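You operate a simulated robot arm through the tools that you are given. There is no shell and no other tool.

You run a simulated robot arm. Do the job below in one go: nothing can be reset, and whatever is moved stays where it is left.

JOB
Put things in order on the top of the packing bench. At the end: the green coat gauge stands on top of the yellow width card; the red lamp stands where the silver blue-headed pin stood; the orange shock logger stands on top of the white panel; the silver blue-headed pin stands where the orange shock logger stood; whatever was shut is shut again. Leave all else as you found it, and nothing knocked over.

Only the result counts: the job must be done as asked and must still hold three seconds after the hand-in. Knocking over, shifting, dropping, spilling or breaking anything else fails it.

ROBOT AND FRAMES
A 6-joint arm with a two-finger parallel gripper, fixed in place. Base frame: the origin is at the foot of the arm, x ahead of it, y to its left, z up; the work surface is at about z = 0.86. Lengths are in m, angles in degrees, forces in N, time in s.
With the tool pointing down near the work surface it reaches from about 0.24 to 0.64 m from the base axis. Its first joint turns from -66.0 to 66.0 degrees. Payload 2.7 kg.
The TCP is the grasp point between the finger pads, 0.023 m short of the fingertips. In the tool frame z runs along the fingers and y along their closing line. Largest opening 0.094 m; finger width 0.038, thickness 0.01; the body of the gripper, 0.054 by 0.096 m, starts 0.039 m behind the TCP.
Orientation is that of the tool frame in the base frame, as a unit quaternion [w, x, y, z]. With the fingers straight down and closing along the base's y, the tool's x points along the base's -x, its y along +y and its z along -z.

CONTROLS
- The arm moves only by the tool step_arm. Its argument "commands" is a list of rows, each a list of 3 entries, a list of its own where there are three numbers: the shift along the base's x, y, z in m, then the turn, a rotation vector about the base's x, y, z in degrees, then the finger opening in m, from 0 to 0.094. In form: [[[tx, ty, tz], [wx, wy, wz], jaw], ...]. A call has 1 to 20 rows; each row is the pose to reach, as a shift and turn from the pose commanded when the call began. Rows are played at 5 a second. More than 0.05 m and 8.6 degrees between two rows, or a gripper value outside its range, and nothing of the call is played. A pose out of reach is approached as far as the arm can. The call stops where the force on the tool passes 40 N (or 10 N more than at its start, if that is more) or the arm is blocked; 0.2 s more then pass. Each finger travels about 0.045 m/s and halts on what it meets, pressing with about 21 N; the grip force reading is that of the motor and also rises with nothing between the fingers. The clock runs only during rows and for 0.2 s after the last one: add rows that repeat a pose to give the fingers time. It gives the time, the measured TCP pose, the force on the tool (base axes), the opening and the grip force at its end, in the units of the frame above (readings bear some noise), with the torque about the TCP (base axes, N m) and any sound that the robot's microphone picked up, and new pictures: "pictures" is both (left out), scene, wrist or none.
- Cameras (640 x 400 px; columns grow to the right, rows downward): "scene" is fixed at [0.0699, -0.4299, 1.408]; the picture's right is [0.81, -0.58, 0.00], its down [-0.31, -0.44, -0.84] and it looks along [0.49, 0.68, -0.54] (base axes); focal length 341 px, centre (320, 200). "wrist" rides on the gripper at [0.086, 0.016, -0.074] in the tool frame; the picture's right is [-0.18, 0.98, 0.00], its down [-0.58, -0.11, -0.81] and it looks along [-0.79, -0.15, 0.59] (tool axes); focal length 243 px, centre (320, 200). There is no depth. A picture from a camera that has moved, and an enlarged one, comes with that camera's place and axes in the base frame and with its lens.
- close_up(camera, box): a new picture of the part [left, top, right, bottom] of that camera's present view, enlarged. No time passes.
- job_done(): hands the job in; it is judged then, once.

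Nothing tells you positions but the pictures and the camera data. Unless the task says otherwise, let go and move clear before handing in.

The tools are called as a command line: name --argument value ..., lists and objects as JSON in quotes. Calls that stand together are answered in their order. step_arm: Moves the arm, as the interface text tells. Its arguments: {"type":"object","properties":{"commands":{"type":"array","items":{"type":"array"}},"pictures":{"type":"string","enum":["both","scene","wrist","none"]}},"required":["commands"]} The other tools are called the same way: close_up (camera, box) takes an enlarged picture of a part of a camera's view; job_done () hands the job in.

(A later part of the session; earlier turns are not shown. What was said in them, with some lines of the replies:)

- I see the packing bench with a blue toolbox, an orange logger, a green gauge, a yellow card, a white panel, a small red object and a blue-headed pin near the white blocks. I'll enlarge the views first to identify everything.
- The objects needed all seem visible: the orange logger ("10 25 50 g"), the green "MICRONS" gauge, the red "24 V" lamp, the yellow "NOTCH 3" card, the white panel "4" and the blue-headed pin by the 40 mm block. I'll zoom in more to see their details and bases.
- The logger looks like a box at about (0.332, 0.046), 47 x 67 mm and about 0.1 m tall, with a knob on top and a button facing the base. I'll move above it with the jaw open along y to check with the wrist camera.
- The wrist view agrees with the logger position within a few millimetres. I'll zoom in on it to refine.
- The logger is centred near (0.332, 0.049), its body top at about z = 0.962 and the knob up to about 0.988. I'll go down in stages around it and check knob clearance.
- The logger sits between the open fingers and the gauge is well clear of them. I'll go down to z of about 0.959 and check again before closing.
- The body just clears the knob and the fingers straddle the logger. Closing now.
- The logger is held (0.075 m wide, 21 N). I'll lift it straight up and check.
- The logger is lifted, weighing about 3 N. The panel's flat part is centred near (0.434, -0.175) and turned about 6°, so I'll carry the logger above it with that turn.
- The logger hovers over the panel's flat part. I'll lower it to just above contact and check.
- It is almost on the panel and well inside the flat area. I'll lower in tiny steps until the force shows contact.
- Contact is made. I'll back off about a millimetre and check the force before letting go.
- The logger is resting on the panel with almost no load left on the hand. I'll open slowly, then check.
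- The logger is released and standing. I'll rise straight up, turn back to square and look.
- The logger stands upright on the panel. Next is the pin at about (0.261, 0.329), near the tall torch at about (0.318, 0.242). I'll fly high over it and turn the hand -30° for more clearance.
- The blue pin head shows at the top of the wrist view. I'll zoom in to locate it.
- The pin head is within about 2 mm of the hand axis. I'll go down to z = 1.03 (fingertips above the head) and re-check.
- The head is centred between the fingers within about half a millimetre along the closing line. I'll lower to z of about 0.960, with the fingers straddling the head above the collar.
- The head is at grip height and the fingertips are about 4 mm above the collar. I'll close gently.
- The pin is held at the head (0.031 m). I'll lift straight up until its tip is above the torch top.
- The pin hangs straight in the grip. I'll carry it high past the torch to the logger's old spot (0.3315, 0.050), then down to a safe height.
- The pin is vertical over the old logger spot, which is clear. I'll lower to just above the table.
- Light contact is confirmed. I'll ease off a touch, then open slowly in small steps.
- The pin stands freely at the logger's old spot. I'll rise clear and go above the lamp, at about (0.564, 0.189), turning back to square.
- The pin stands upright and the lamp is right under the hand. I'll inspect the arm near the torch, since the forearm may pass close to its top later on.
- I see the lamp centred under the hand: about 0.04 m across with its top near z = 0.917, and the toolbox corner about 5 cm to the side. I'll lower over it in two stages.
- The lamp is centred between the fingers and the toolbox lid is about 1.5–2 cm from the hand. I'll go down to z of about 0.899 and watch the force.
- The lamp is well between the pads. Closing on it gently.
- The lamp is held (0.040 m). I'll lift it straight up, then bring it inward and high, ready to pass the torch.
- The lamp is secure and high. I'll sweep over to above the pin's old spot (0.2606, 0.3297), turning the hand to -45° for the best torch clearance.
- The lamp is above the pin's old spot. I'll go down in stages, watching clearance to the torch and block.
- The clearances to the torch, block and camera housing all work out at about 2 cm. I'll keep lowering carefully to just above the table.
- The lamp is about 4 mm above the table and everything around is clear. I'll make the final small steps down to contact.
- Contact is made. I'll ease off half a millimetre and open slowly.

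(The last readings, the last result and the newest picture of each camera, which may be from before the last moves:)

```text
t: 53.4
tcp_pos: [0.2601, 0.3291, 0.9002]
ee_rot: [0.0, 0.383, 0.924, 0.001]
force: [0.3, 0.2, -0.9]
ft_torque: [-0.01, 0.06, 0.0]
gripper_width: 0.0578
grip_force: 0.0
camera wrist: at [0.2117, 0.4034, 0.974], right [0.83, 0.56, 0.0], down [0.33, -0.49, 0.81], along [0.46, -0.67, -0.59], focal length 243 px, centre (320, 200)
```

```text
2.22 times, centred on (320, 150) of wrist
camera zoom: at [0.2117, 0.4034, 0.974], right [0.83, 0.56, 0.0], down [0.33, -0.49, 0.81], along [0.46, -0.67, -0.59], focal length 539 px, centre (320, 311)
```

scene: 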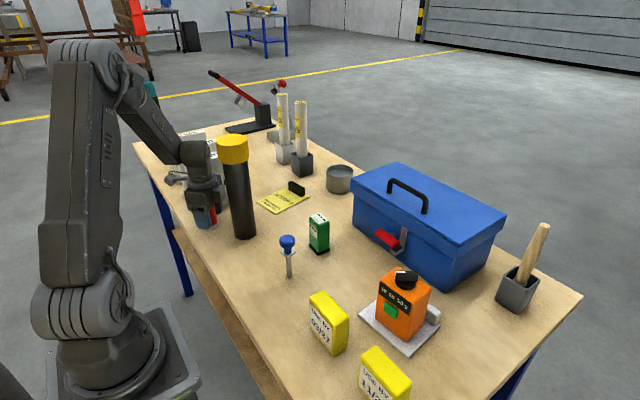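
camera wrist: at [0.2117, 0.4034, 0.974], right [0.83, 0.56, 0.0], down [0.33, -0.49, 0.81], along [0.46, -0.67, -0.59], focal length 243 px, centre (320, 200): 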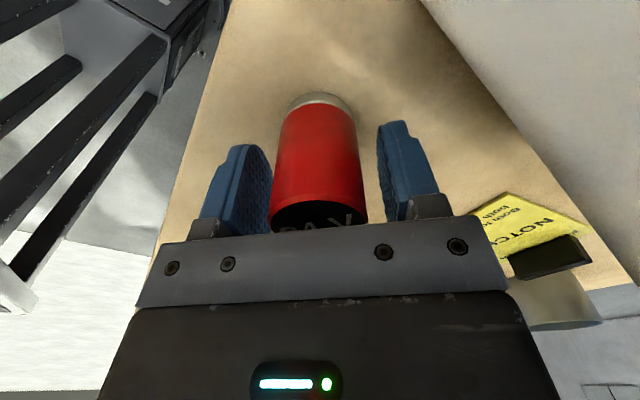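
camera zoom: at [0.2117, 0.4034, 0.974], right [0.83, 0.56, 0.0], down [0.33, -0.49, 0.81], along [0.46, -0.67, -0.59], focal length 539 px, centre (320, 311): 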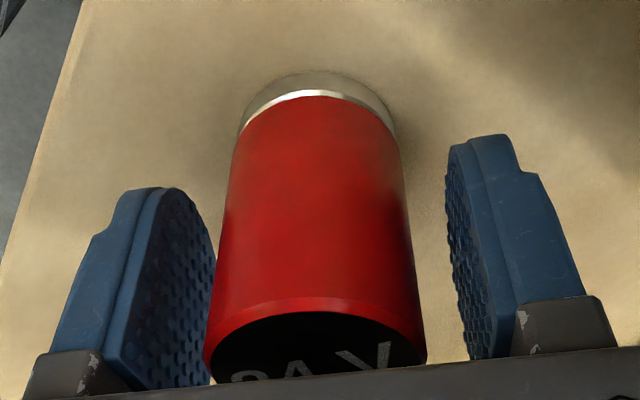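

The lamp stands on its own. I'll rise straight up to clear the torch, then check the scene.

step_arm --commands '[[[0, 0, 0.02], [0, 0, 0], 0.058], [[0, 0, 0.05], [0, 0, 0], 0.058], [[0, 0, 0.09], [0, 0, 0], 0.058], [[0, 0, 0.13], [0, 0, 0], 0.058], [[0, 0, 0.17], [0, 0, 0], 0.058], [[0, 0, 0.21], [0, 0, 0], 0.058], [[0, 0, 0.25], [0, 0, 0], 0.058], [[0, 0, 0.29], [0, 0, 0], 0.058], [[0, 0, 0.31], [0, 0, 0], 0.058], [[0, 0, 0.31], [0, 0, 0], 0.058]]' --pictures "both"

close_up --camera "scene" --box '[160, 120, 340, 290]'

close_up --camera "scene" --box '[290, 200, 350, 260]'

```text
t: 55.6
tcp_pos: [0.2614, 0.3302, 1.2091]
ee_rot: [0.001, 0.383, 0.924, 0.0]
force: [0.1, 0.2, -0.7]
ft_torque: [-0.02, 0.02, -0.02]
gripper_width: 0.0581
grip_force: 0.1
camera wrist: at [0.2112, 0.4039, 1.2846], right [0.83, 0.56, 0.0], down [0.33, -0.49, 0.81], along [0.46, -0.67, -0.59], focal length 243 px, centre (320, 200)
```

scene: 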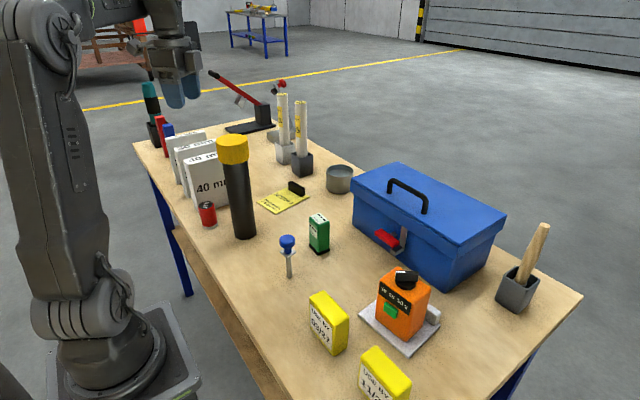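
wrist: 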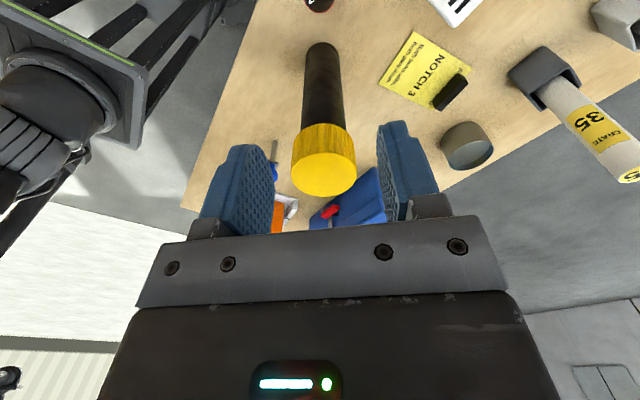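

```text
2.35 times, centred on (250, 205) of scene
camera zoom: at [0.0699, -0.4299, 1.408], right [0.81, -0.58, 0.0], down [-0.31, -0.44, -0.84], along [0.49, 0.68, -0.54], focal length 803 px, centre (485, 188)
```

zoom: 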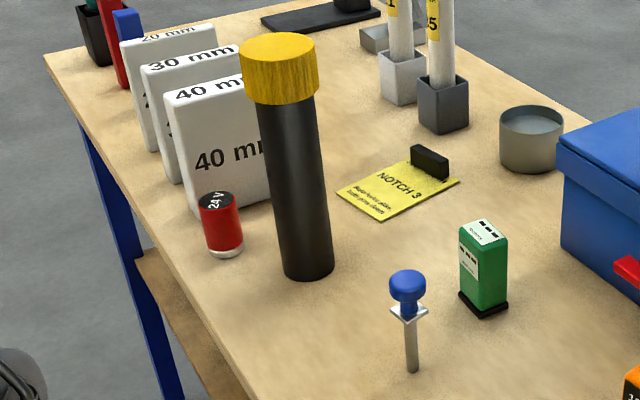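

```text
6.67 times, centred on (320, 230) of scene
camera zoom: at [0.0699, -0.4299, 1.408], right [0.81, -0.58, 0.0], down [-0.31, -0.44, -0.84], along [0.49, 0.68, -0.54], focal length 2275 px, centre (320, 0)
```

zoom: 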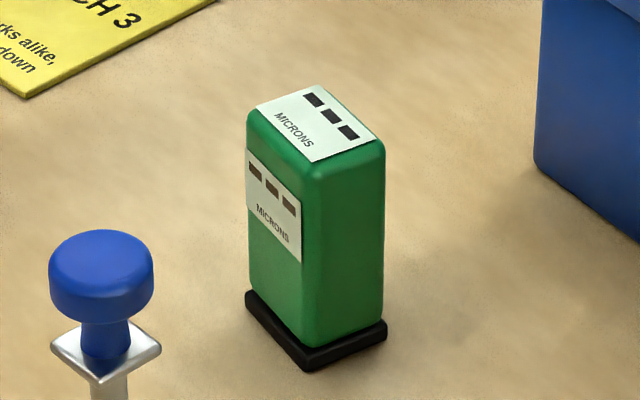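

The lamp stands where the pin was, and nothing else has moved. Next is the green gauge at about (0.440, 0.087); I'll move above it at a safe height and turn back.

step_arm --commands '[[[0.0225, -0.0304, 0], [0, 0, 5], 0.07], [[0.045, -0.0608, 0], [0, 0, 10], 0.07], [[0.0675, -0.0911, 0], [0, 0, 15], 0.07], [[0.09, -0.1215, 0], [0, 0, 20], 0.07], [[0.1125, -0.1519, 0], [0, 0, 26], 0.07], [[0.135, -0.1823, 0], [0, 0, 32], 0.07], [[0.1575, -0.2126, 0], [0, 0, 38], 0.07], [[0.18, -0.243, -0.02], [0, 0, 42], 0.07], [[0.18, -0.243, -0.06], [0, 0, 42], 0.07], [[0.18, -0.243, -0.1], [0, 0, 42], 0.07], [[0.18, -0.243, -0.13], [0, 0, 42], 0.07], [[0.18, -0.243, -0.13], [0, 0, 42], 0.07]]' --pictures "both"

close_up --camera "wrist" --box '[220, 0, 420, 160]'

close_up --camera "wrist" --box '[420, 0, 640, 160]'

```text
t: 58.2
tcp_pos: [0.4393, 0.0877, 1.0788]
ee_rot: [0.0, 0.025, 1.0, 0.0]
force: [-0.3, 0.1, -0.3]
ft_torque: [0.01, 0.0, 0.0]
gripper_width: 0.07
grip_force: 0.1
camera wrist: at [0.3551, 0.109, 1.1536], right [0.24, 0.97, 0.0], down [0.57, -0.14, 0.81], along [0.78, -0.19, -0.59], focal length 243 px, centre (320, 200)
```

scene: 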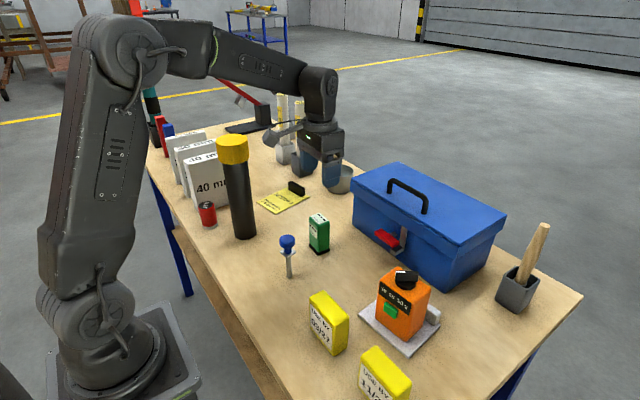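
wrist: 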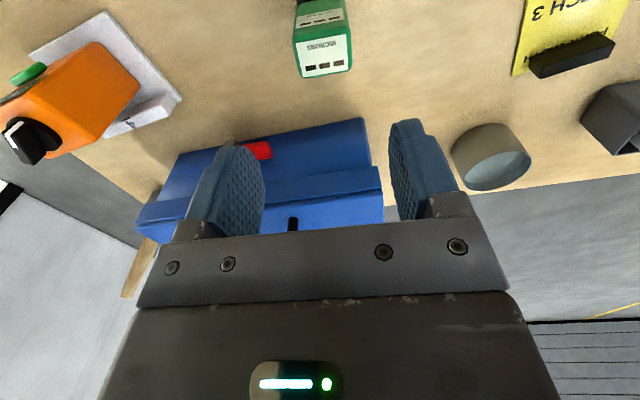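

```text
2.50 times, centred on (320, 80) of wrist
camera zoom: at [0.3551, 0.109, 1.1536], right [0.24, 0.97, 0.0], down [0.57, -0.14, 0.81], along [0.78, -0.19, -0.59], focal length 606 px, centre (320, 500)
```

zoom: 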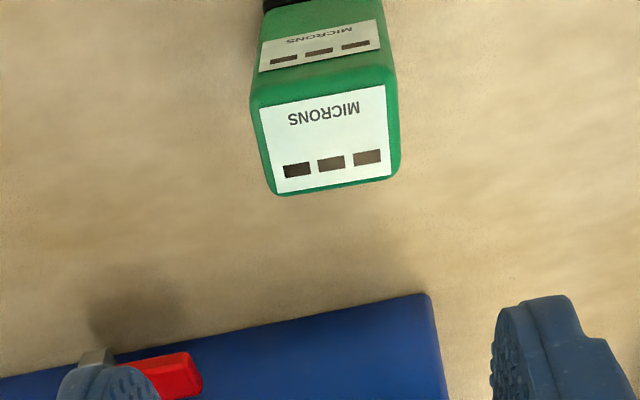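

```text
2.50 times, centred on (530, 80) of wrist
camera zoom: at [0.3551, 0.109, 1.1536], right [0.24, 0.97, 0.0], down [0.57, -0.14, 0.81], along [0.78, -0.19, -0.59], focal length 606 px, centre (-205, 500)
```

zoom: 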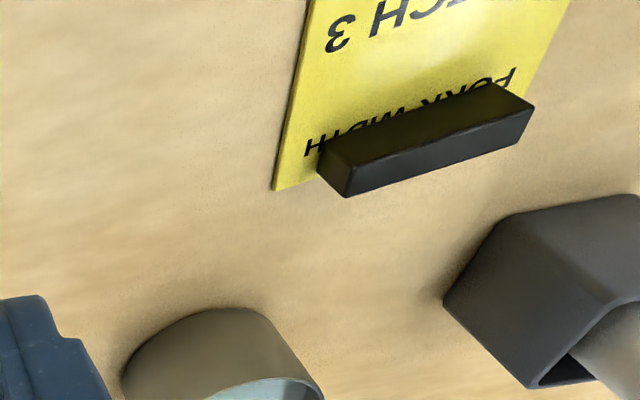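

The gauge is under the hand, about 2.5 mm toward +y. The forearm will reach over near the torch at the card, so I'll lean the hand 15° toward +x here, about the closing line, so it later leans away from the torch.

step_arm --commands '[[[0, 0.001, 0], [0.26, 4.99, 0], 0.07], [[0, 0.0025, 0], [0.52, 9.99, 0], 0.07], [[0, 0.0025, 0], [0.78, 14.98, 0], 0.07], [[0, 0.0025, -0.03], [0.78, 14.98, 0], 0.07], [[0, 0.0025, -0.05], [0.78, 14.98, 0], 0.07], [[0, 0.0025, -0.05], [0.78, 14.98, 0], 0.07]]' --pictures "both"

close_up --camera "wrist" --box '[200, 20, 440, 220]'

close_up --camera "scene" --box '[250, 130, 370, 270]'

```text
t: 59.6
tcp_pos: [0.4405, 0.088, 1.0285]
ee_rot: [-0.13, 0.026, 0.991, 0.004]
force: [-0.5, 0.4, -0.3]
ft_torque: [0.02, 0.0, -0.01]
gripper_width: 0.07
grip_force: 0.2
camera wrist: at [0.3778, 0.1097, 1.1238], right [0.23, 0.97, -0.05], down [0.76, -0.15, 0.63], along [0.6, -0.18, -0.78], focal length 243 px, centre (320, 200)
```

scene: 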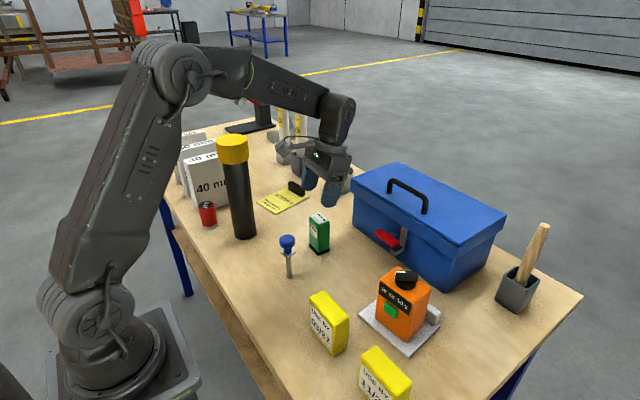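
wrist: 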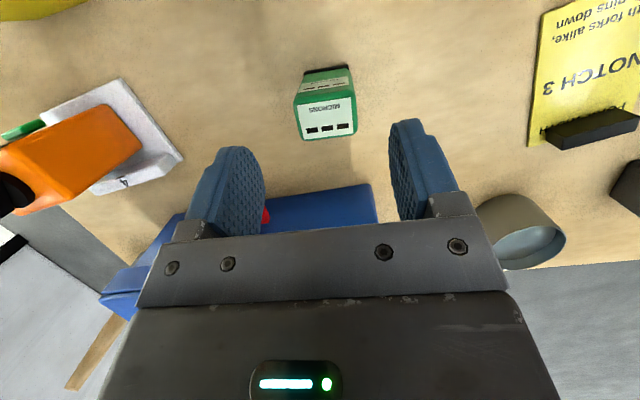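

```text
2.00 times, centred on (320, 120) of wrist
camera zoom: at [0.3778, 0.1097, 1.1238], right [0.23, 0.97, -0.05], down [0.76, -0.15, 0.63], along [0.6, -0.18, -0.78], focal length 485 px, centre (320, 360)
```

zoom: 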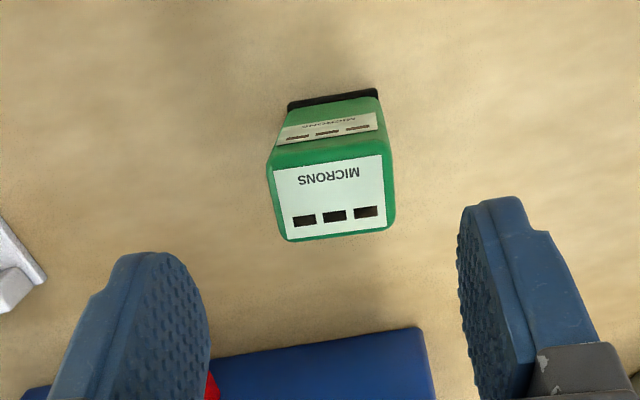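

```text
2.86 times, centred on (310, 200) of scene
camera zoom: at [0.0699, -0.4299, 1.408], right [0.81, -0.58, 0.0], down [-0.31, -0.44, -0.84], along [0.49, 0.68, -0.54], focal length 975 px, centre (349, 200)
```

zoom: 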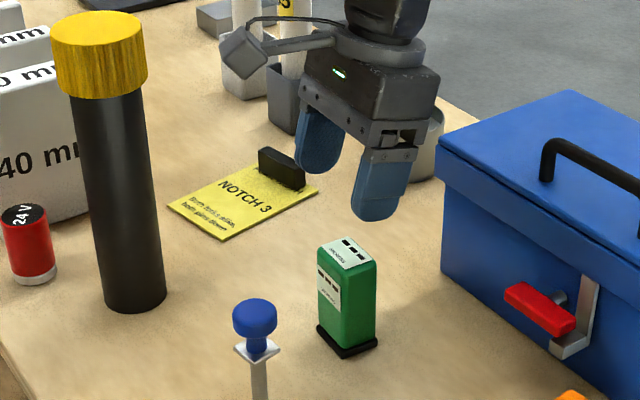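

The leaned hand is lined up with the gauge (top near z = 0.945, centre near (0.441, 0.0905)). I'll go down around its upper part.

step_arm --commands '[[[0, 0.001, -0.025], [0, 0, 0], 0.068], [[0, 0.001, -0.05], [0, 0, 0], 0.066], [[0, 0.001, -0.07], [0, 0, 0], 0.064], [[0, 0.001, -0.085], [0, 0, 0], 0.064], [[0, 0.001, -0.093], [0, 0, 0], 0.064], [[0, 0.001, -0.093], [0, 0, 0], 0.064]]' --pictures "both"

close_up --camera "wrist" --box '[200, 40, 440, 240]'

close_up --camera "scene" --box '[270, 160, 370, 270]'

```text
t: 61.0
tcp_pos: [0.44, 0.0892, 0.9361]
ee_rot: [-0.131, 0.025, 0.991, 0.004]
force: [-0.4, 1.0, -0.3]
ft_torque: [0.03, 0.04, 0.03]
gripper_width: 0.0639
grip_force: 0.0
camera wrist: at [0.3775, 0.1103, 1.0305], right [0.23, 0.97, -0.05], down [0.76, -0.15, 0.63], along [0.6, -0.18, -0.78], focal length 243 px, centre (320, 200)
```

scene: 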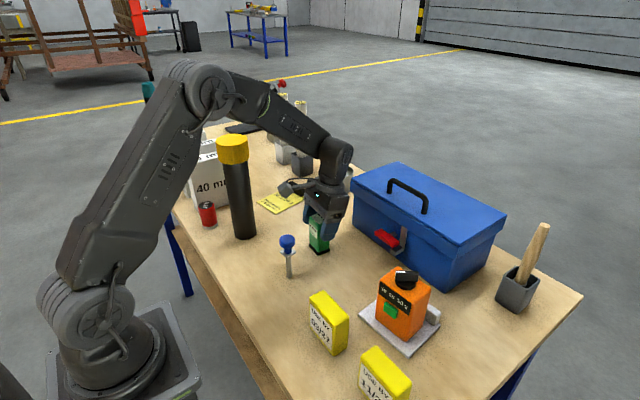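
wrist: 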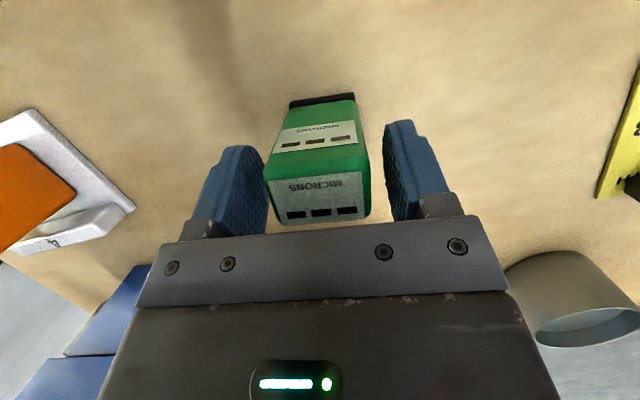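

```text
2.00 times, centred on (320, 140) of wrist
camera zoom: at [0.3775, 0.1103, 1.0305], right [0.23, 0.97, -0.05], down [0.76, -0.15, 0.63], along [0.6, -0.18, -0.78], focal length 485 px, centre (320, 320)
```

zoom: 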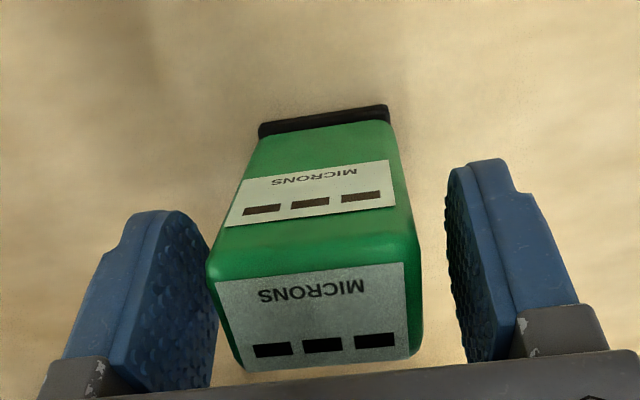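

```text
3.64 times, centred on (320, 215) of scene
camera zoom: at [0.0699, -0.4299, 1.408], right [0.81, -0.58, 0.0], down [-0.31, -0.44, -0.84], along [0.49, 0.68, -0.54], focal length 1241 px, centre (320, 146)
```

zoom: 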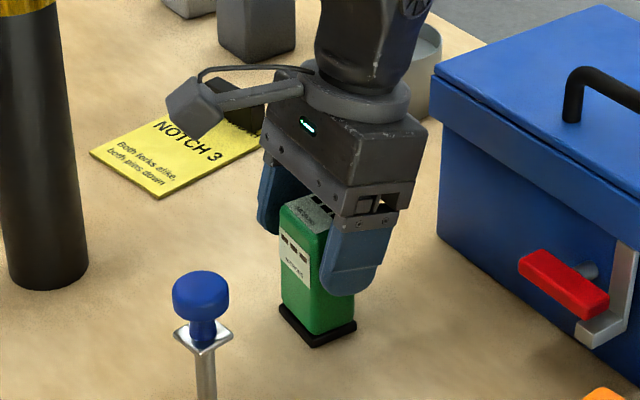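

The gauge is centred between the pads. Closing gently.

step_arm --commands '[[[0, 0, 0], [0, 0, 0], 0.055], [[0, 0, 0], [0, 0, 0], 0.049], [[0, 0, 0], [0, 0, 0], 0.045], [[0, 0, 0], [0, 0, 0], 0.042], [[0, 0, 0], [0, 0, 0], 0.039], [[0, 0, 0], [0, 0, 0], 0.035], [[0, 0, 0], [0, 0, 0], 0.03], [[0, 0, 0], [0, 0, 0], 0.03]]' --pictures "both"

close_up --camera "scene" --box '[270, 160, 370, 270]'

```text
t: 62.8
tcp_pos: [0.4405, 0.0894, 0.9378]
ee_rot: [-0.131, 0.026, 0.991, 0.004]
force: [0.0, 0.3, 2.3]
ft_torque: [0.06, -0.03, 0.02]
gripper_width: 0.046
grip_force: 20.7
camera wrist: at [0.3775, 0.1103, 1.0309], right [0.23, 0.97, -0.05], down [0.76, -0.15, 0.63], along [0.6, -0.18, -0.78], focal length 243 px, centre (320, 200)
```

scene: 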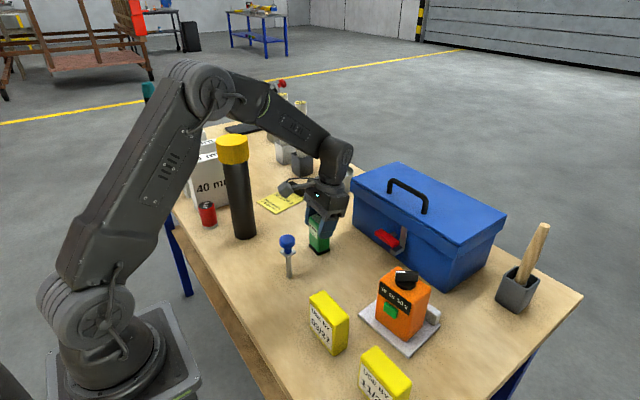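
wrist: 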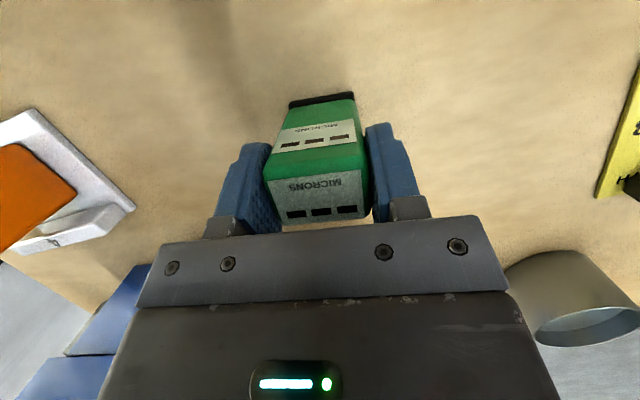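

```text
3.64 times, centred on (320, 215) of scene
camera zoom: at [0.0699, -0.4299, 1.408], right [0.81, -0.58, 0.0], down [-0.31, -0.44, -0.84], along [0.49, 0.68, -0.54], focal length 1241 px, centre (320, 146)
```

zoom: 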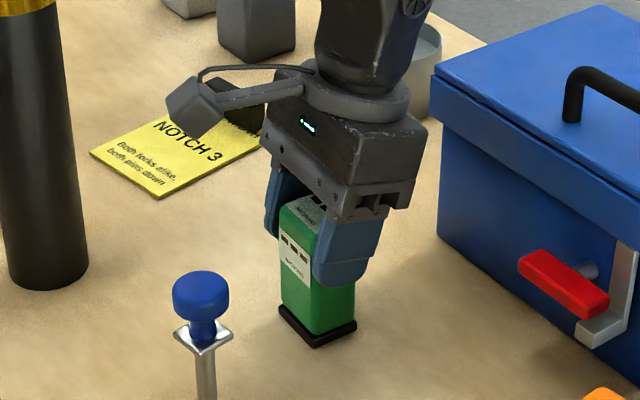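

The gauge is held (0.046 m). I'll lift it straight up and check.

step_arm --commands '[[[0, 0, 0.01], [0, 0, 0], 0.03], [[0, 0, 0.03], [0, 0, 0], 0.03], [[0, 0, 0.06], [0, 0, 0], 0.03], [[0, 0, 0.1], [0, 0, 0], 0.03], [[0, 0, 0.14], [0, 0, 0], 0.03], [[0, 0, 0.16], [0, 0, 0], 0.03], [[0, 0, 0.16], [0, 0, 0], 0.03]]' --pictures "both"

close_up --camera "wrist" --box '[200, 40, 440, 240]'

close_up --camera "scene" --box '[250, 120, 380, 260]'

```text
t: 64.4
tcp_pos: [0.4409, 0.091, 1.0962]
ee_rot: [-0.13, 0.027, 0.991, 0.003]
force: [0.0, 0.0, -2.5]
ft_torque: [-0.04, 0.01, 0.0]
gripper_width: 0.0459
grip_force: 21.3
camera wrist: at [0.3783, 0.1105, 1.1909], right [0.23, 0.97, -0.05], down [0.76, -0.15, 0.63], along [0.6, -0.18, -0.78], focal length 243 px, centre (320, 200)
```

scene: 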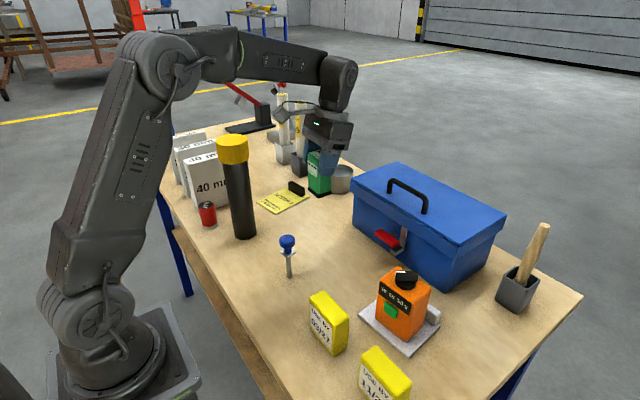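
wrist: 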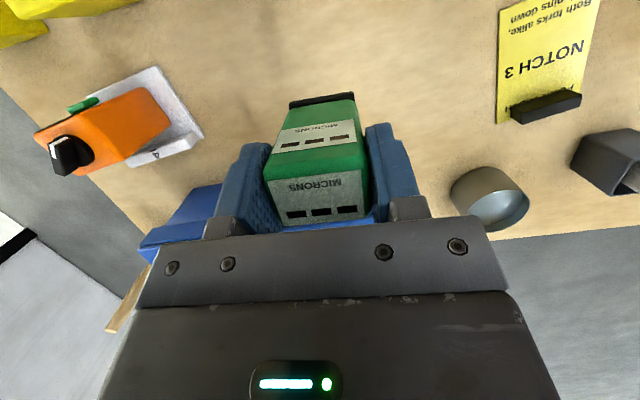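

```text
2.00 times, centred on (320, 140) of wrist
camera zoom: at [0.3783, 0.1105, 1.1909], right [0.23, 0.97, -0.05], down [0.76, -0.15, 0.63], along [0.6, -0.18, -0.78], focal length 485 px, centre (320, 320)
```

zoom: 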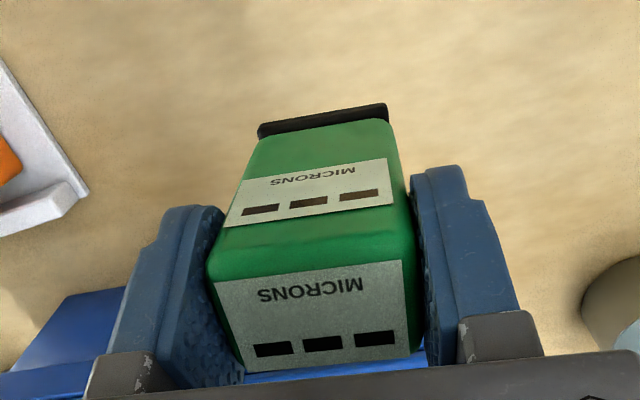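

```text
2.86 times, centred on (315, 190) of scene
camera zoom: at [0.0699, -0.4299, 1.408], right [0.81, -0.58, 0.0], down [-0.31, -0.44, -0.84], along [0.49, 0.68, -0.54], focal length 975 px, centre (334, 229)
```

zoom: 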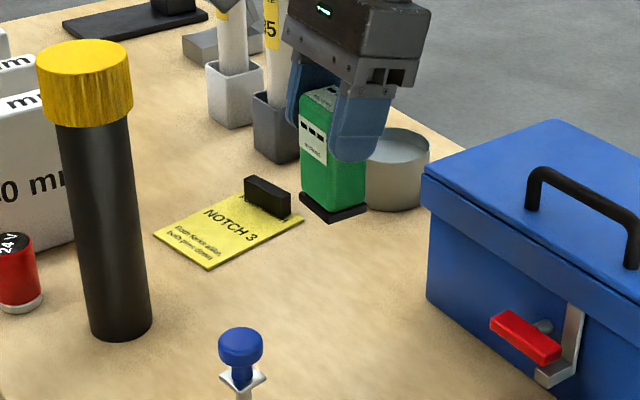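

The gauge hangs straight and the card's flat area is centred near (0.474, 0.323). I'll carry it there at this height while turning -50°, so the hand leans away from the torch.

step_arm --commands '[[[0.0044, 0.029, 0], [0, 0, -6], 0.03], [[0.0088, 0.058, 0], [0, 0, -12], 0.03], [[0.0132, 0.087, 0], [0, 0, -18], 0.03], [[0.0176, 0.116, 0], [0, 0, -24], 0.03], [[0.022, 0.145, 0], [0, 0, -30], 0.03], [[0.0264, 0.174, 0], [0, 0, -37], 0.03], [[0.0308, 0.203, 0], [0, 0, -44], 0.03], [[0.0354, 0.2318, 0], [0, 0, -50], 0.03], [[0.0354, 0.2318, 0], [0, 0, -50], 0.03]]' --pictures "both"

close_up --camera "scene" --box '[200, 40, 360, 240]'

```text
t: 66.4
tcp_pos: [0.4765, 0.3227, 1.0961]
ee_rot: [-0.116, 0.444, 0.887, 0.058]
force: [0.2, 0.1, -1.7]
ft_torque: [0.01, -0.01, 0.0]
gripper_width: 0.0458
grip_force: 20.7
camera wrist: at [0.4503, 0.3849, 1.1906], right [0.89, 0.45, -0.05], down [0.38, -0.68, 0.63], along [0.25, -0.58, -0.78], focal length 243 px, centre (320, 200)
```

scene: 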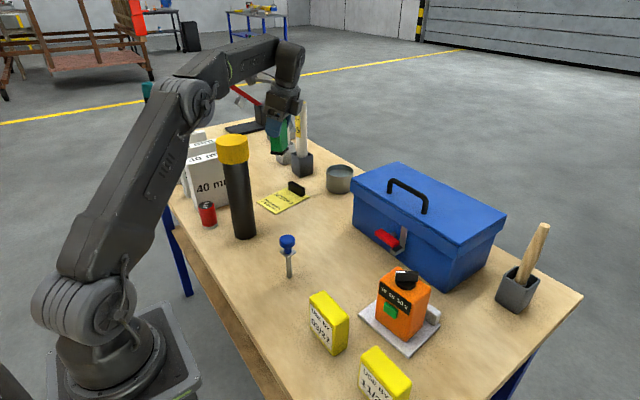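
wrist: 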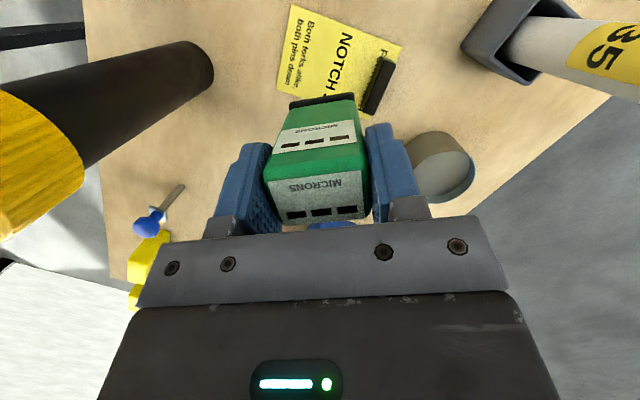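

```text
2.00 times, centred on (280, 140) of scene
camera zoom: at [0.07, -0.4299, 1.408], right [0.81, -0.58, 0.0], down [-0.31, -0.44, -0.84], along [0.49, 0.68, -0.54], focal length 683 px, centre (400, 320)
```

zoom: 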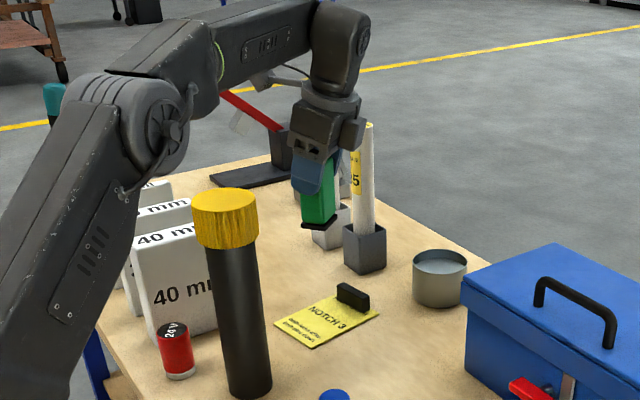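

The gauge is above the card and the arm passes about 5 cm to the side of and well above the torch. I'll lower in stages.

step_arm --commands '[[[0, 0, -0.03], [0, 0, 0], 0.03], [[0, 0, -0.06], [0, 0, 0], 0.03], [[0, 0, -0.09], [0, 0, 0], 0.03], [[0, 0, -0.09], [0, 0, 0], 0.03]]' --pictures "both"

close_up --camera "scene" --box '[180, 70, 340, 250]'

close_up --camera "wrist" --box '[200, 0, 440, 200]'

```text
t: 67.4
tcp_pos: [0.4768, 0.3221, 1.006]
ee_rot: [-0.117, 0.442, 0.887, 0.058]
force: [-0.2, -0.3, -1.8]
ft_torque: [0.0, 0.01, 0.0]
gripper_width: 0.046
grip_force: 20.9
camera wrist: at [0.4504, 0.3846, 1.1006], right [0.89, 0.45, -0.05], down [0.38, -0.68, 0.63], along [0.25, -0.58, -0.78], focal length 243 px, centre (320, 200)
```

scene: 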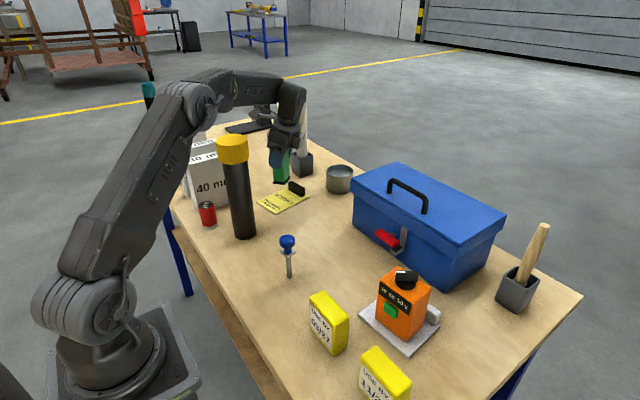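
wrist: 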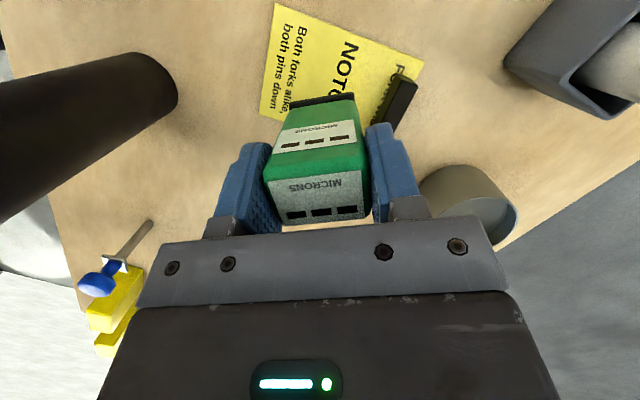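

```text
2.22 times, centred on (260, 160) of scene
camera zoom: at [0.0699, -0.4299, 1.408], right [0.81, -0.58, 0.0], down [-0.31, -0.44, -0.84], along [0.49, 0.68, -0.54], focal length 758 px, centre (453, 289)
```

zoom: 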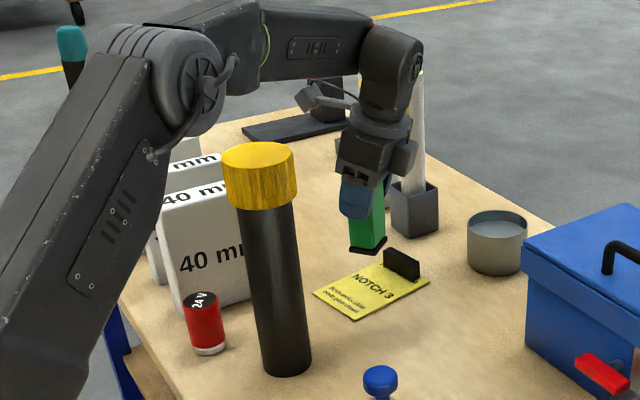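

```text
2.00 times, centred on (320, 100) of wrist
camera zoom: at [0.4504, 0.3846, 1.1006], right [0.89, 0.45, -0.05], down [0.38, -0.68, 0.63], along [0.25, -0.58, -0.78], focal length 485 px, centre (320, 400)
```

zoom: 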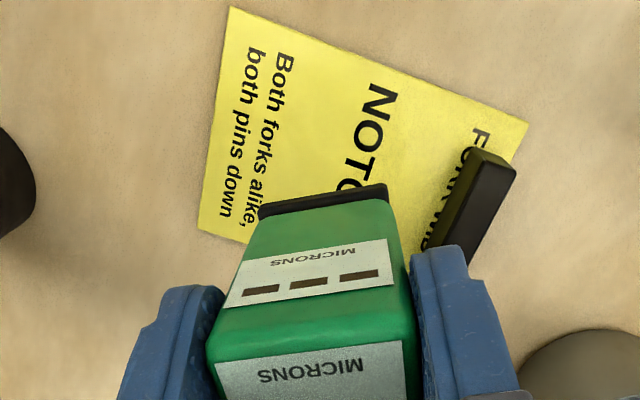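

The card corners in the wrist view confirm its position, so I'll shift the gauge 2 mm and 4 mm toward the middle of the flat area. The forearm stays over 3 cm from the torch; I'll lower to just above the card.

step_arm --commands '[[[-0.001, 0.002, -0.02], [0, 0, 0], 0.03], [[-0.002, 0.004, -0.04], [0, 0, 0], 0.03], [[-0.002, 0.004, -0.052], [0, 0, 0], 0.03], [[-0.002, 0.004, -0.06], [0, 0, 0], 0.03], [[-0.002, 0.004, -0.062], [0, 0, 0], 0.03], [[-0.002, 0.004, -0.062], [0, 0, 0], 0.03]]' --pictures "both"

close_up --camera "scene" --box '[180, 70, 340, 250]'

close_up --camera "scene" --box '[245, 150, 325, 220]'

```text
t: 68.8
tcp_pos: [0.4736, 0.3259, 0.9452]
ee_rot: [-0.117, 0.442, 0.888, 0.058]
force: [-0.7, -0.5, -1.3]
ft_torque: [0.0, 0.0, 0.0]
gripper_width: 0.0459
grip_force: 20.9
camera wrist: at [0.4487, 0.3881, 1.0387], right [0.89, 0.45, -0.05], down [0.38, -0.68, 0.63], along [0.25, -0.58, -0.78], focal length 243 px, centre (320, 200)
```

scene: 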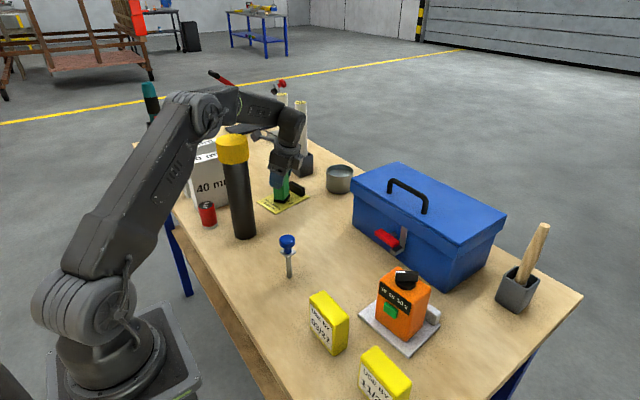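
wrist: 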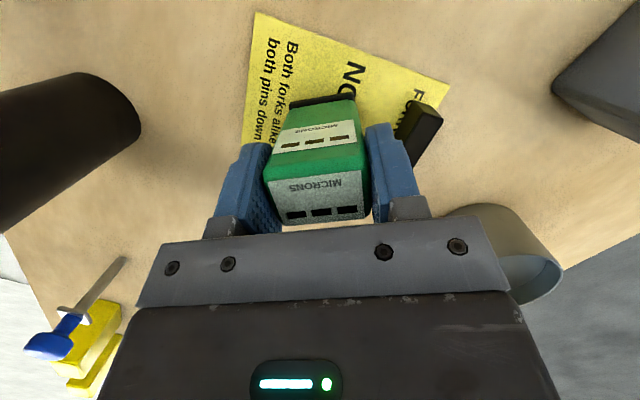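

```text
2.22 times, centred on (260, 160) of scene
camera zoom: at [0.0699, -0.4299, 1.408], right [0.81, -0.58, 0.0], down [-0.31, -0.44, -0.84], along [0.49, 0.68, -0.54], focal length 758 px, centre (453, 289)
```

zoom: 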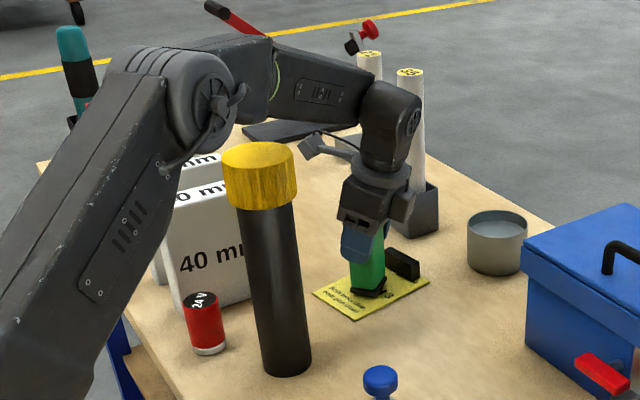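

```text
5.71 times, centred on (285, 185) of scene
camera zoom: at [0.0699, -0.4299, 1.408], right [0.81, -0.58, 0.0], down [-0.31, -0.44, -0.84], along [0.49, 0.68, -0.54], focal length 1950 px, centre (520, 286)
```

zoom: 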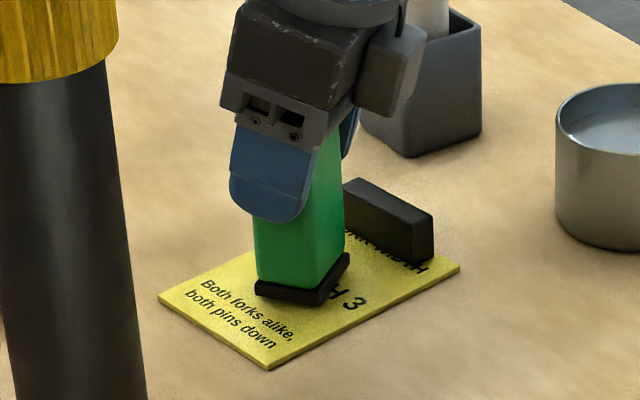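

The gauge hovers a few millimetres above the card, well inside its flat part. I'll make small steps down to contact.

step_arm --commands '[[[0, 0, -0.001], [0, 0, 0], 0.03], [[0, 0, -0.002], [0, 0, 0], 0.03]]' --pictures "none"

step_arm --commands '[[[0, 0, -0.0004], [0, 0, 0], 0.03], [[0, 0, -0.0008], [0, 0, 0], 0.03]]' --pictures "none"

```text
t: 69.4
tcp_pos: [0.4752, 0.3269, 0.9433]
ee_rot: [-0.117, 0.442, 0.887, 0.059]
force: [-0.2, -0.8, -1.3]
ft_torque: [-0.06, -0.04, -0.01]
gripper_width: 0.0457
grip_force: 21.1
```

```text
t: 70.0
tcp_pos: [0.4739, 0.3261, 0.9418]
ee_rot: [-0.116, 0.443, 0.887, 0.058]
force: [0.2, 0.7, -0.7]
ft_torque: [0.03, 0.05, 0.01]
gripper_width: 0.0458
grip_force: 21.1
```

step_arm --commands '[[[0, 0, -0.0004], [0, 0, 0], 0.03], [[0, 0, -0.0008], [0, 0, 0], 0.03]]' --pictures "none"

step_arm --commands '[[[0, 0, -0.0002], [0, 0, 0], 0.03], [[0, 0, -0.0004], [0, 0, 0], 0.03]]' --pictures "none"

```text
t: 70.6
tcp_pos: [0.4741, 0.3259, 0.9409]
ee_rot: [-0.116, 0.443, 0.887, 0.058]
force: [-0.4, 0.1, -1.8]
ft_torque: [0.0, 0.02, -0.03]
gripper_width: 0.0459
grip_force: 20.5
```

```text
t: 71.2
tcp_pos: [0.4747, 0.3259, 0.9412]
ee_rot: [-0.117, 0.443, 0.887, 0.059]
force: [0.2, -1.3, 0.0]
ft_torque: [-0.04, 0.04, 0.03]
gripper_width: 0.0459
grip_force: 20.7
```

step_arm --commands '[[[0, 0, -0.0002], [0, 0, 0], 0.03], [[0, 0, -0.0004], [0, 0, 0], 0.03]]' --pictures "none"

close_up --camera "scene" --box '[245, 150, 325, 220]'

```text
t: 71.8
tcp_pos: [0.4745, 0.3274, 0.9405]
ee_rot: [-0.117, 0.442, 0.888, 0.058]
force: [-2.0, 0.6, 2.8]
ft_torque: [0.0, 0.09, -0.03]
gripper_width: 0.0459
grip_force: 21.2
```

```text
5.71 times, centred on (285, 185) of scene
camera zoom: at [0.0698, -0.4299, 1.408], right [0.81, -0.58, 0.0], down [-0.31, -0.44, -0.84], along [0.49, 0.68, -0.54], focal length 1950 px, centre (520, 286)
```

zoom: 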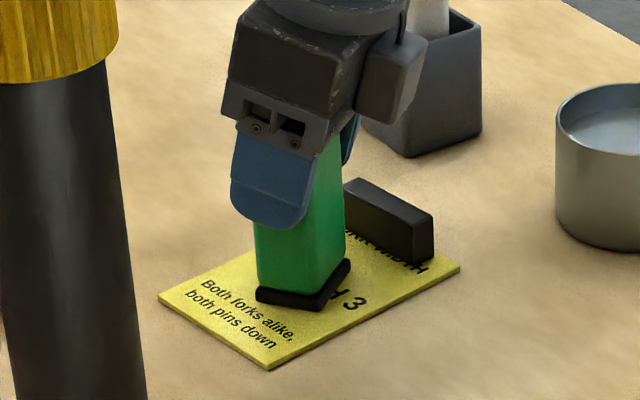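

The gauge is resting on the card with light contact. I'll open slowly.

step_arm --commands '[[[0, 0, 0.0002], [0, 0, 0], 0.03], [[0, 0, 0.0002], [0, 0, 0], 0.044], [[0, 0, 0.0002], [0, 0, 0], 0.047], [[0, 0, 0.0002], [0, 0, 0], 0.05], [[0, 0, 0.0002], [0, 0, 0], 0.055], [[0, 0, 0.0002], [0, 0, 0], 0.061], [[0, 0, 0.0002], [0, 0, 0], 0.066], [[0, 0, 0.0002], [0, 0, 0], 0.066]]' --pictures "both"

close_up --camera "scene" --box '[245, 150, 325, 220]'

close_up --camera "wrist" --box '[200, 40, 440, 240]'

```text
t: 73.6
tcp_pos: [0.4737, 0.3264, 0.94]
ee_rot: [-0.117, 0.442, 0.887, 0.059]
force: [0.9, 0.0, 0.1]
ft_torque: [-0.04, 0.0, 0.03]
gripper_width: 0.0661
grip_force: 0.1
camera wrist: at [0.4488, 0.3881, 1.0346], right [0.89, 0.45, -0.05], down [0.38, -0.68, 0.63], along [0.25, -0.58, -0.78], focal length 243 px, centre (320, 200)
```

scene: 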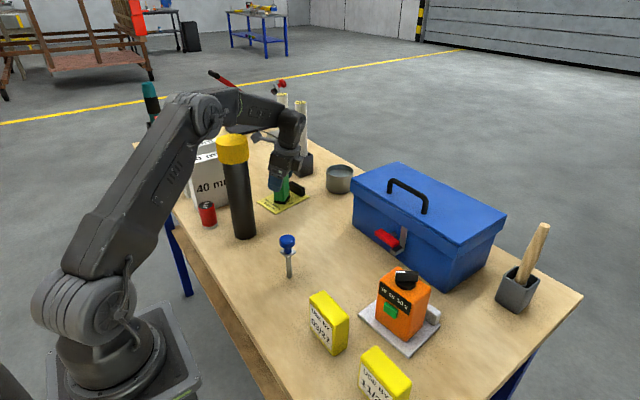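
wrist: 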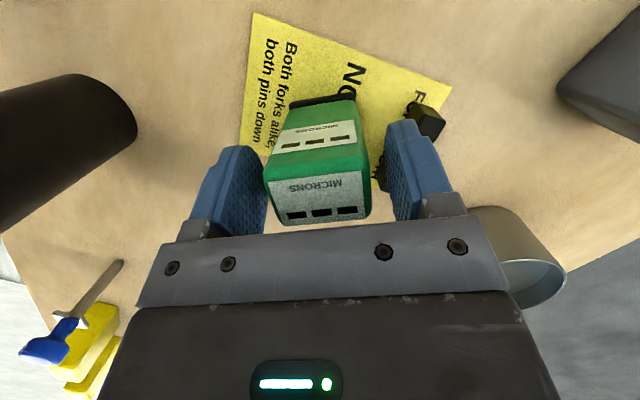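

```text
5.71 times, centred on (285, 185) of scene
camera zoom: at [0.0699, -0.4299, 1.408], right [0.81, -0.58, 0.0], down [-0.31, -0.44, -0.84], along [0.49, 0.68, -0.54], focal length 1950 px, centre (520, 286)
```

zoom: 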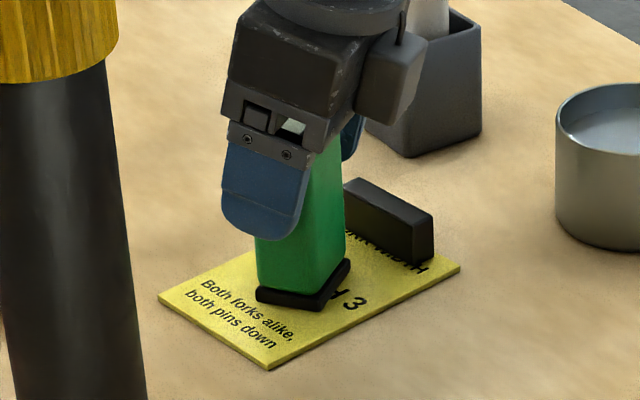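

```text
2.00 times, centred on (320, 140) of wrist
camera zoom: at [0.4488, 0.3881, 1.0346], right [0.89, 0.45, -0.05], down [0.38, -0.68, 0.63], along [0.25, -0.58, -0.78], focal length 485 px, centre (320, 320)
```

zoom: 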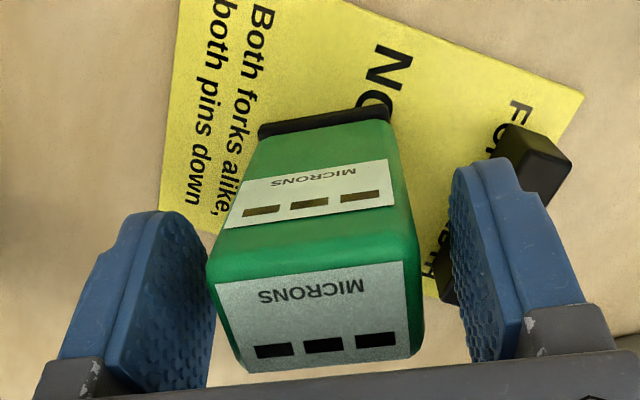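

The gauge stands free on the card. I'll rise straight up, then swing away from the torch and straighten the hand.

step_arm --commands '[[[0, 0, 0.01], [0, 0, 0], 0.066], [[0, 0, 0.03], [0, 0, 0], 0.066], [[0, 0, 0.06], [0, 0, 0], 0.066], [[0, 0, 0.1], [0, 0, 0], 0.066], [[0, 0, 0.14], [0, 0, 0], 0.066], [[0, 0, 0.17], [0, 0, 0], 0.066], [[-0.005, -0.04, 0.18], [0, 0, 7], 0.066], [[-0.01, -0.08, 0.19], [0, 0, 14], 0.066], [[-0.02, -0.12, 0.2], [0, 0, 21], 0.066], [[-0.03, -0.16, 0.21], [0, 0, 28], 0.066], [[-0.04, -0.2, 0.22], [0, 0, 35], 0.066], [[-0.05, -0.235, 0.23], [0, 0, 42], 0.066], [[-0.06, -0.26, 0.24], [0, 0, 50], 0.066], [[-0.06, -0.26, 0.24], [0, 0, 50], 0.066]]' --pictures "both"

close_up --camera "scene" --box '[180, 110, 380, 290]'

close_up --camera "scene" --box '[245, 150, 325, 220]'

```text
t: 76.6
tcp_pos: [0.4116, 0.066, 1.1821]
ee_rot: [-0.13, 0.025, 0.991, 0.004]
force: [-0.8, 0.1, 0.4]
ft_torque: [-0.03, -0.04, 0.03]
gripper_width: 0.0661
grip_force: 0.0
camera wrist: at [0.3501, 0.0868, 1.2754], right [0.23, 0.97, -0.05], down [0.76, -0.15, 0.63], along [0.6, -0.18, -0.78], focal length 243 px, centre (320, 200)
```

scene: 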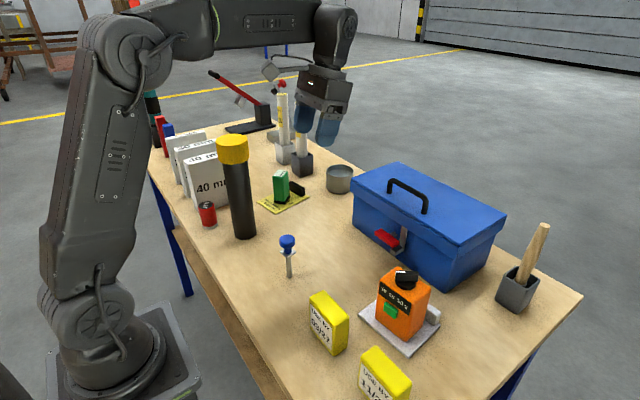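
wrist: 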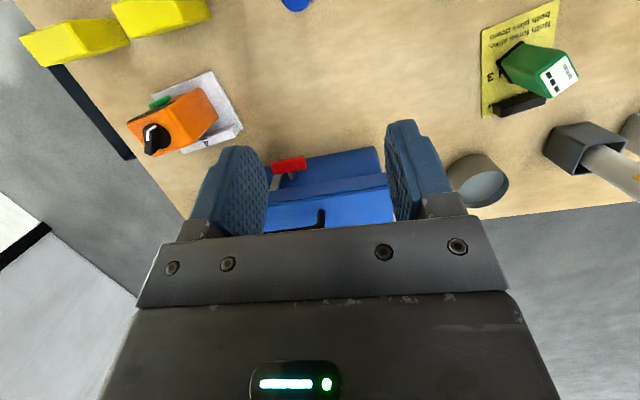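

```text
2.22 times, centred on (280, 200) of scene
camera zoom: at [0.0699, -0.4299, 1.408], right [0.81, -0.58, 0.0], down [-0.31, -0.44, -0.84], along [0.49, 0.68, -0.54], focal length 758 px, centre (409, 200)
```

zoom: 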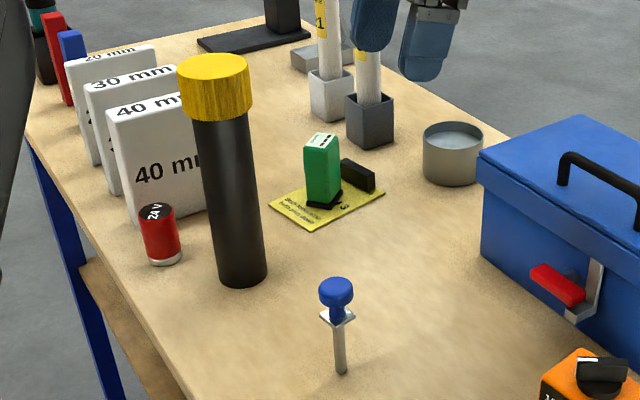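

```text
5.71 times, centred on (285, 185) of scene
camera zoom: at [0.0699, -0.4299, 1.408], right [0.81, -0.58, 0.0], down [-0.31, -0.44, -0.84], along [0.49, 0.68, -0.54], focal length 1950 px, centre (520, 286)
```

zoom: 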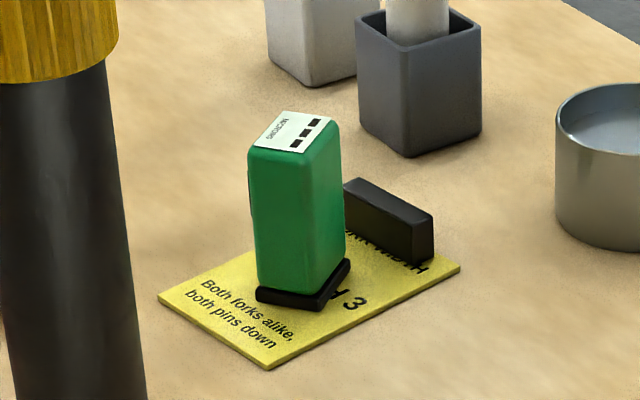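

All four items are in their places and upright. I'll straighten the hand, pull back to a neutral pose and do a final look round.

step_arm --commands '[[[0, 0, 0.005], [-0.26, -4.99, 0], 0.075], [[-0.01, 0, 0.01], [-0.52, -9.99, 0], 0.085], [[-0.02, 0, 0.02], [-0.78, -14.98, 0], 0.094], [[-0.02, 0, 0.02], [-0.78, -14.98, 0], 0.094], [[-0.02, 0, 0.02], [-0.78, -14.98, 0], 0.094]]' --pictures "both"

close_up --camera "scene" --box '[240, 200, 480, 400]'

close_up --camera "scene" --box '[130, 80, 350, 250]'

```text
t: 77.8
tcp_pos: [0.3934, 0.066, 1.1999]
ee_rot: [0.0, 0.026, 1.0, 0.0]
force: [1.3, -0.1, 0.5]
ft_torque: [0.0, 0.04, 0.0]
gripper_width: 0.094
grip_force: 0.0
camera wrist: at [0.3087, 0.0878, 1.2744], right [0.24, 0.97, 0.0], down [0.57, -0.14, 0.81], along [0.78, -0.19, -0.59], focal length 243 px, centre (320, 200)
```

scene: 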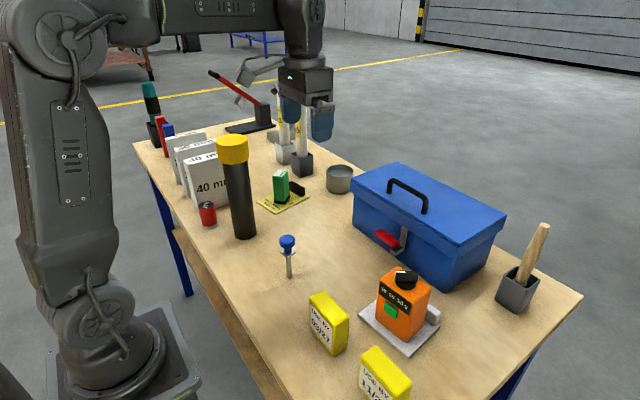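
wrist: 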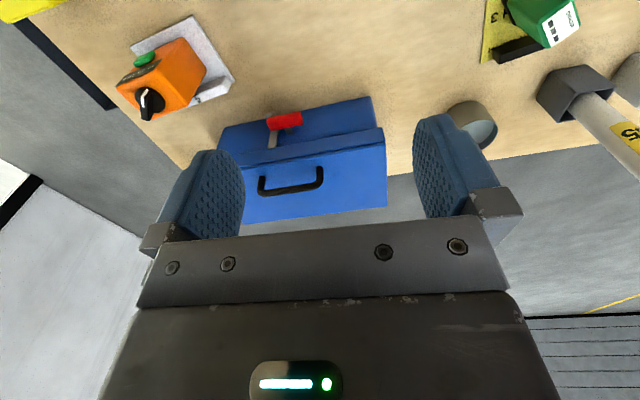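

```text
2.00 times, centred on (360, 300) of scene
camera zoom: at [0.0699, -0.4299, 1.408], right [0.81, -0.58, 0.0], down [-0.31, -0.44, -0.84], along [0.49, 0.68, -0.54], focal length 683 px, centre (240, 0)
```

zoom: 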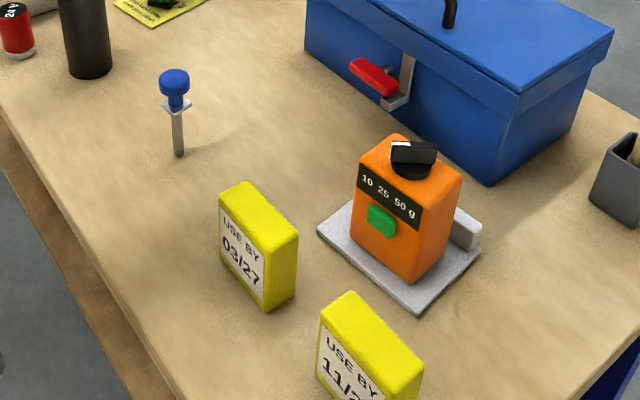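

```text
2.35 times, centred on (240, 165) of scene
camera zoom: at [0.0699, -0.4299, 1.408], right [0.81, -0.58, 0.0], down [-0.31, -0.44, -0.84], along [0.49, 0.68, -0.54], focal length 803 px, centre (508, 282)
```

zoom: 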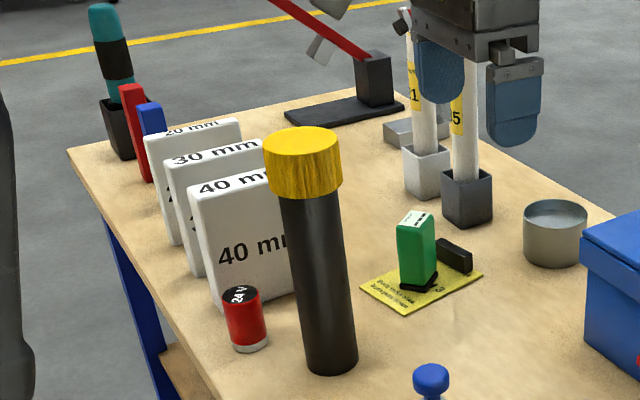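

The final check shows the gauge on the yellow card, the lamp where the pin stood, the logger on the white panel and the pin where the logger stood. All are upright, the toolbox is still shut, everything else is unmoved and the hand is clear, so I'm handing in.

job_done

```text
The job is handed in.
```

The job is handed in. All four items are in their new places and upright:

- **Green coat gauge:** on the flat part of the yellow width card, turned about 50° from how it stood before.
- **Red lamp:** where the silver blue-headed pin stood.
- **Orange shock logger:** on the flat part of the white panel.
- **Silver blue-headed pin:** where the orange shock logger stood, to within a few millimetres.

The toolbox stayed shut throughout. In the last pictures nothing else had moved or fallen, and the hand was open and clear of the bench.
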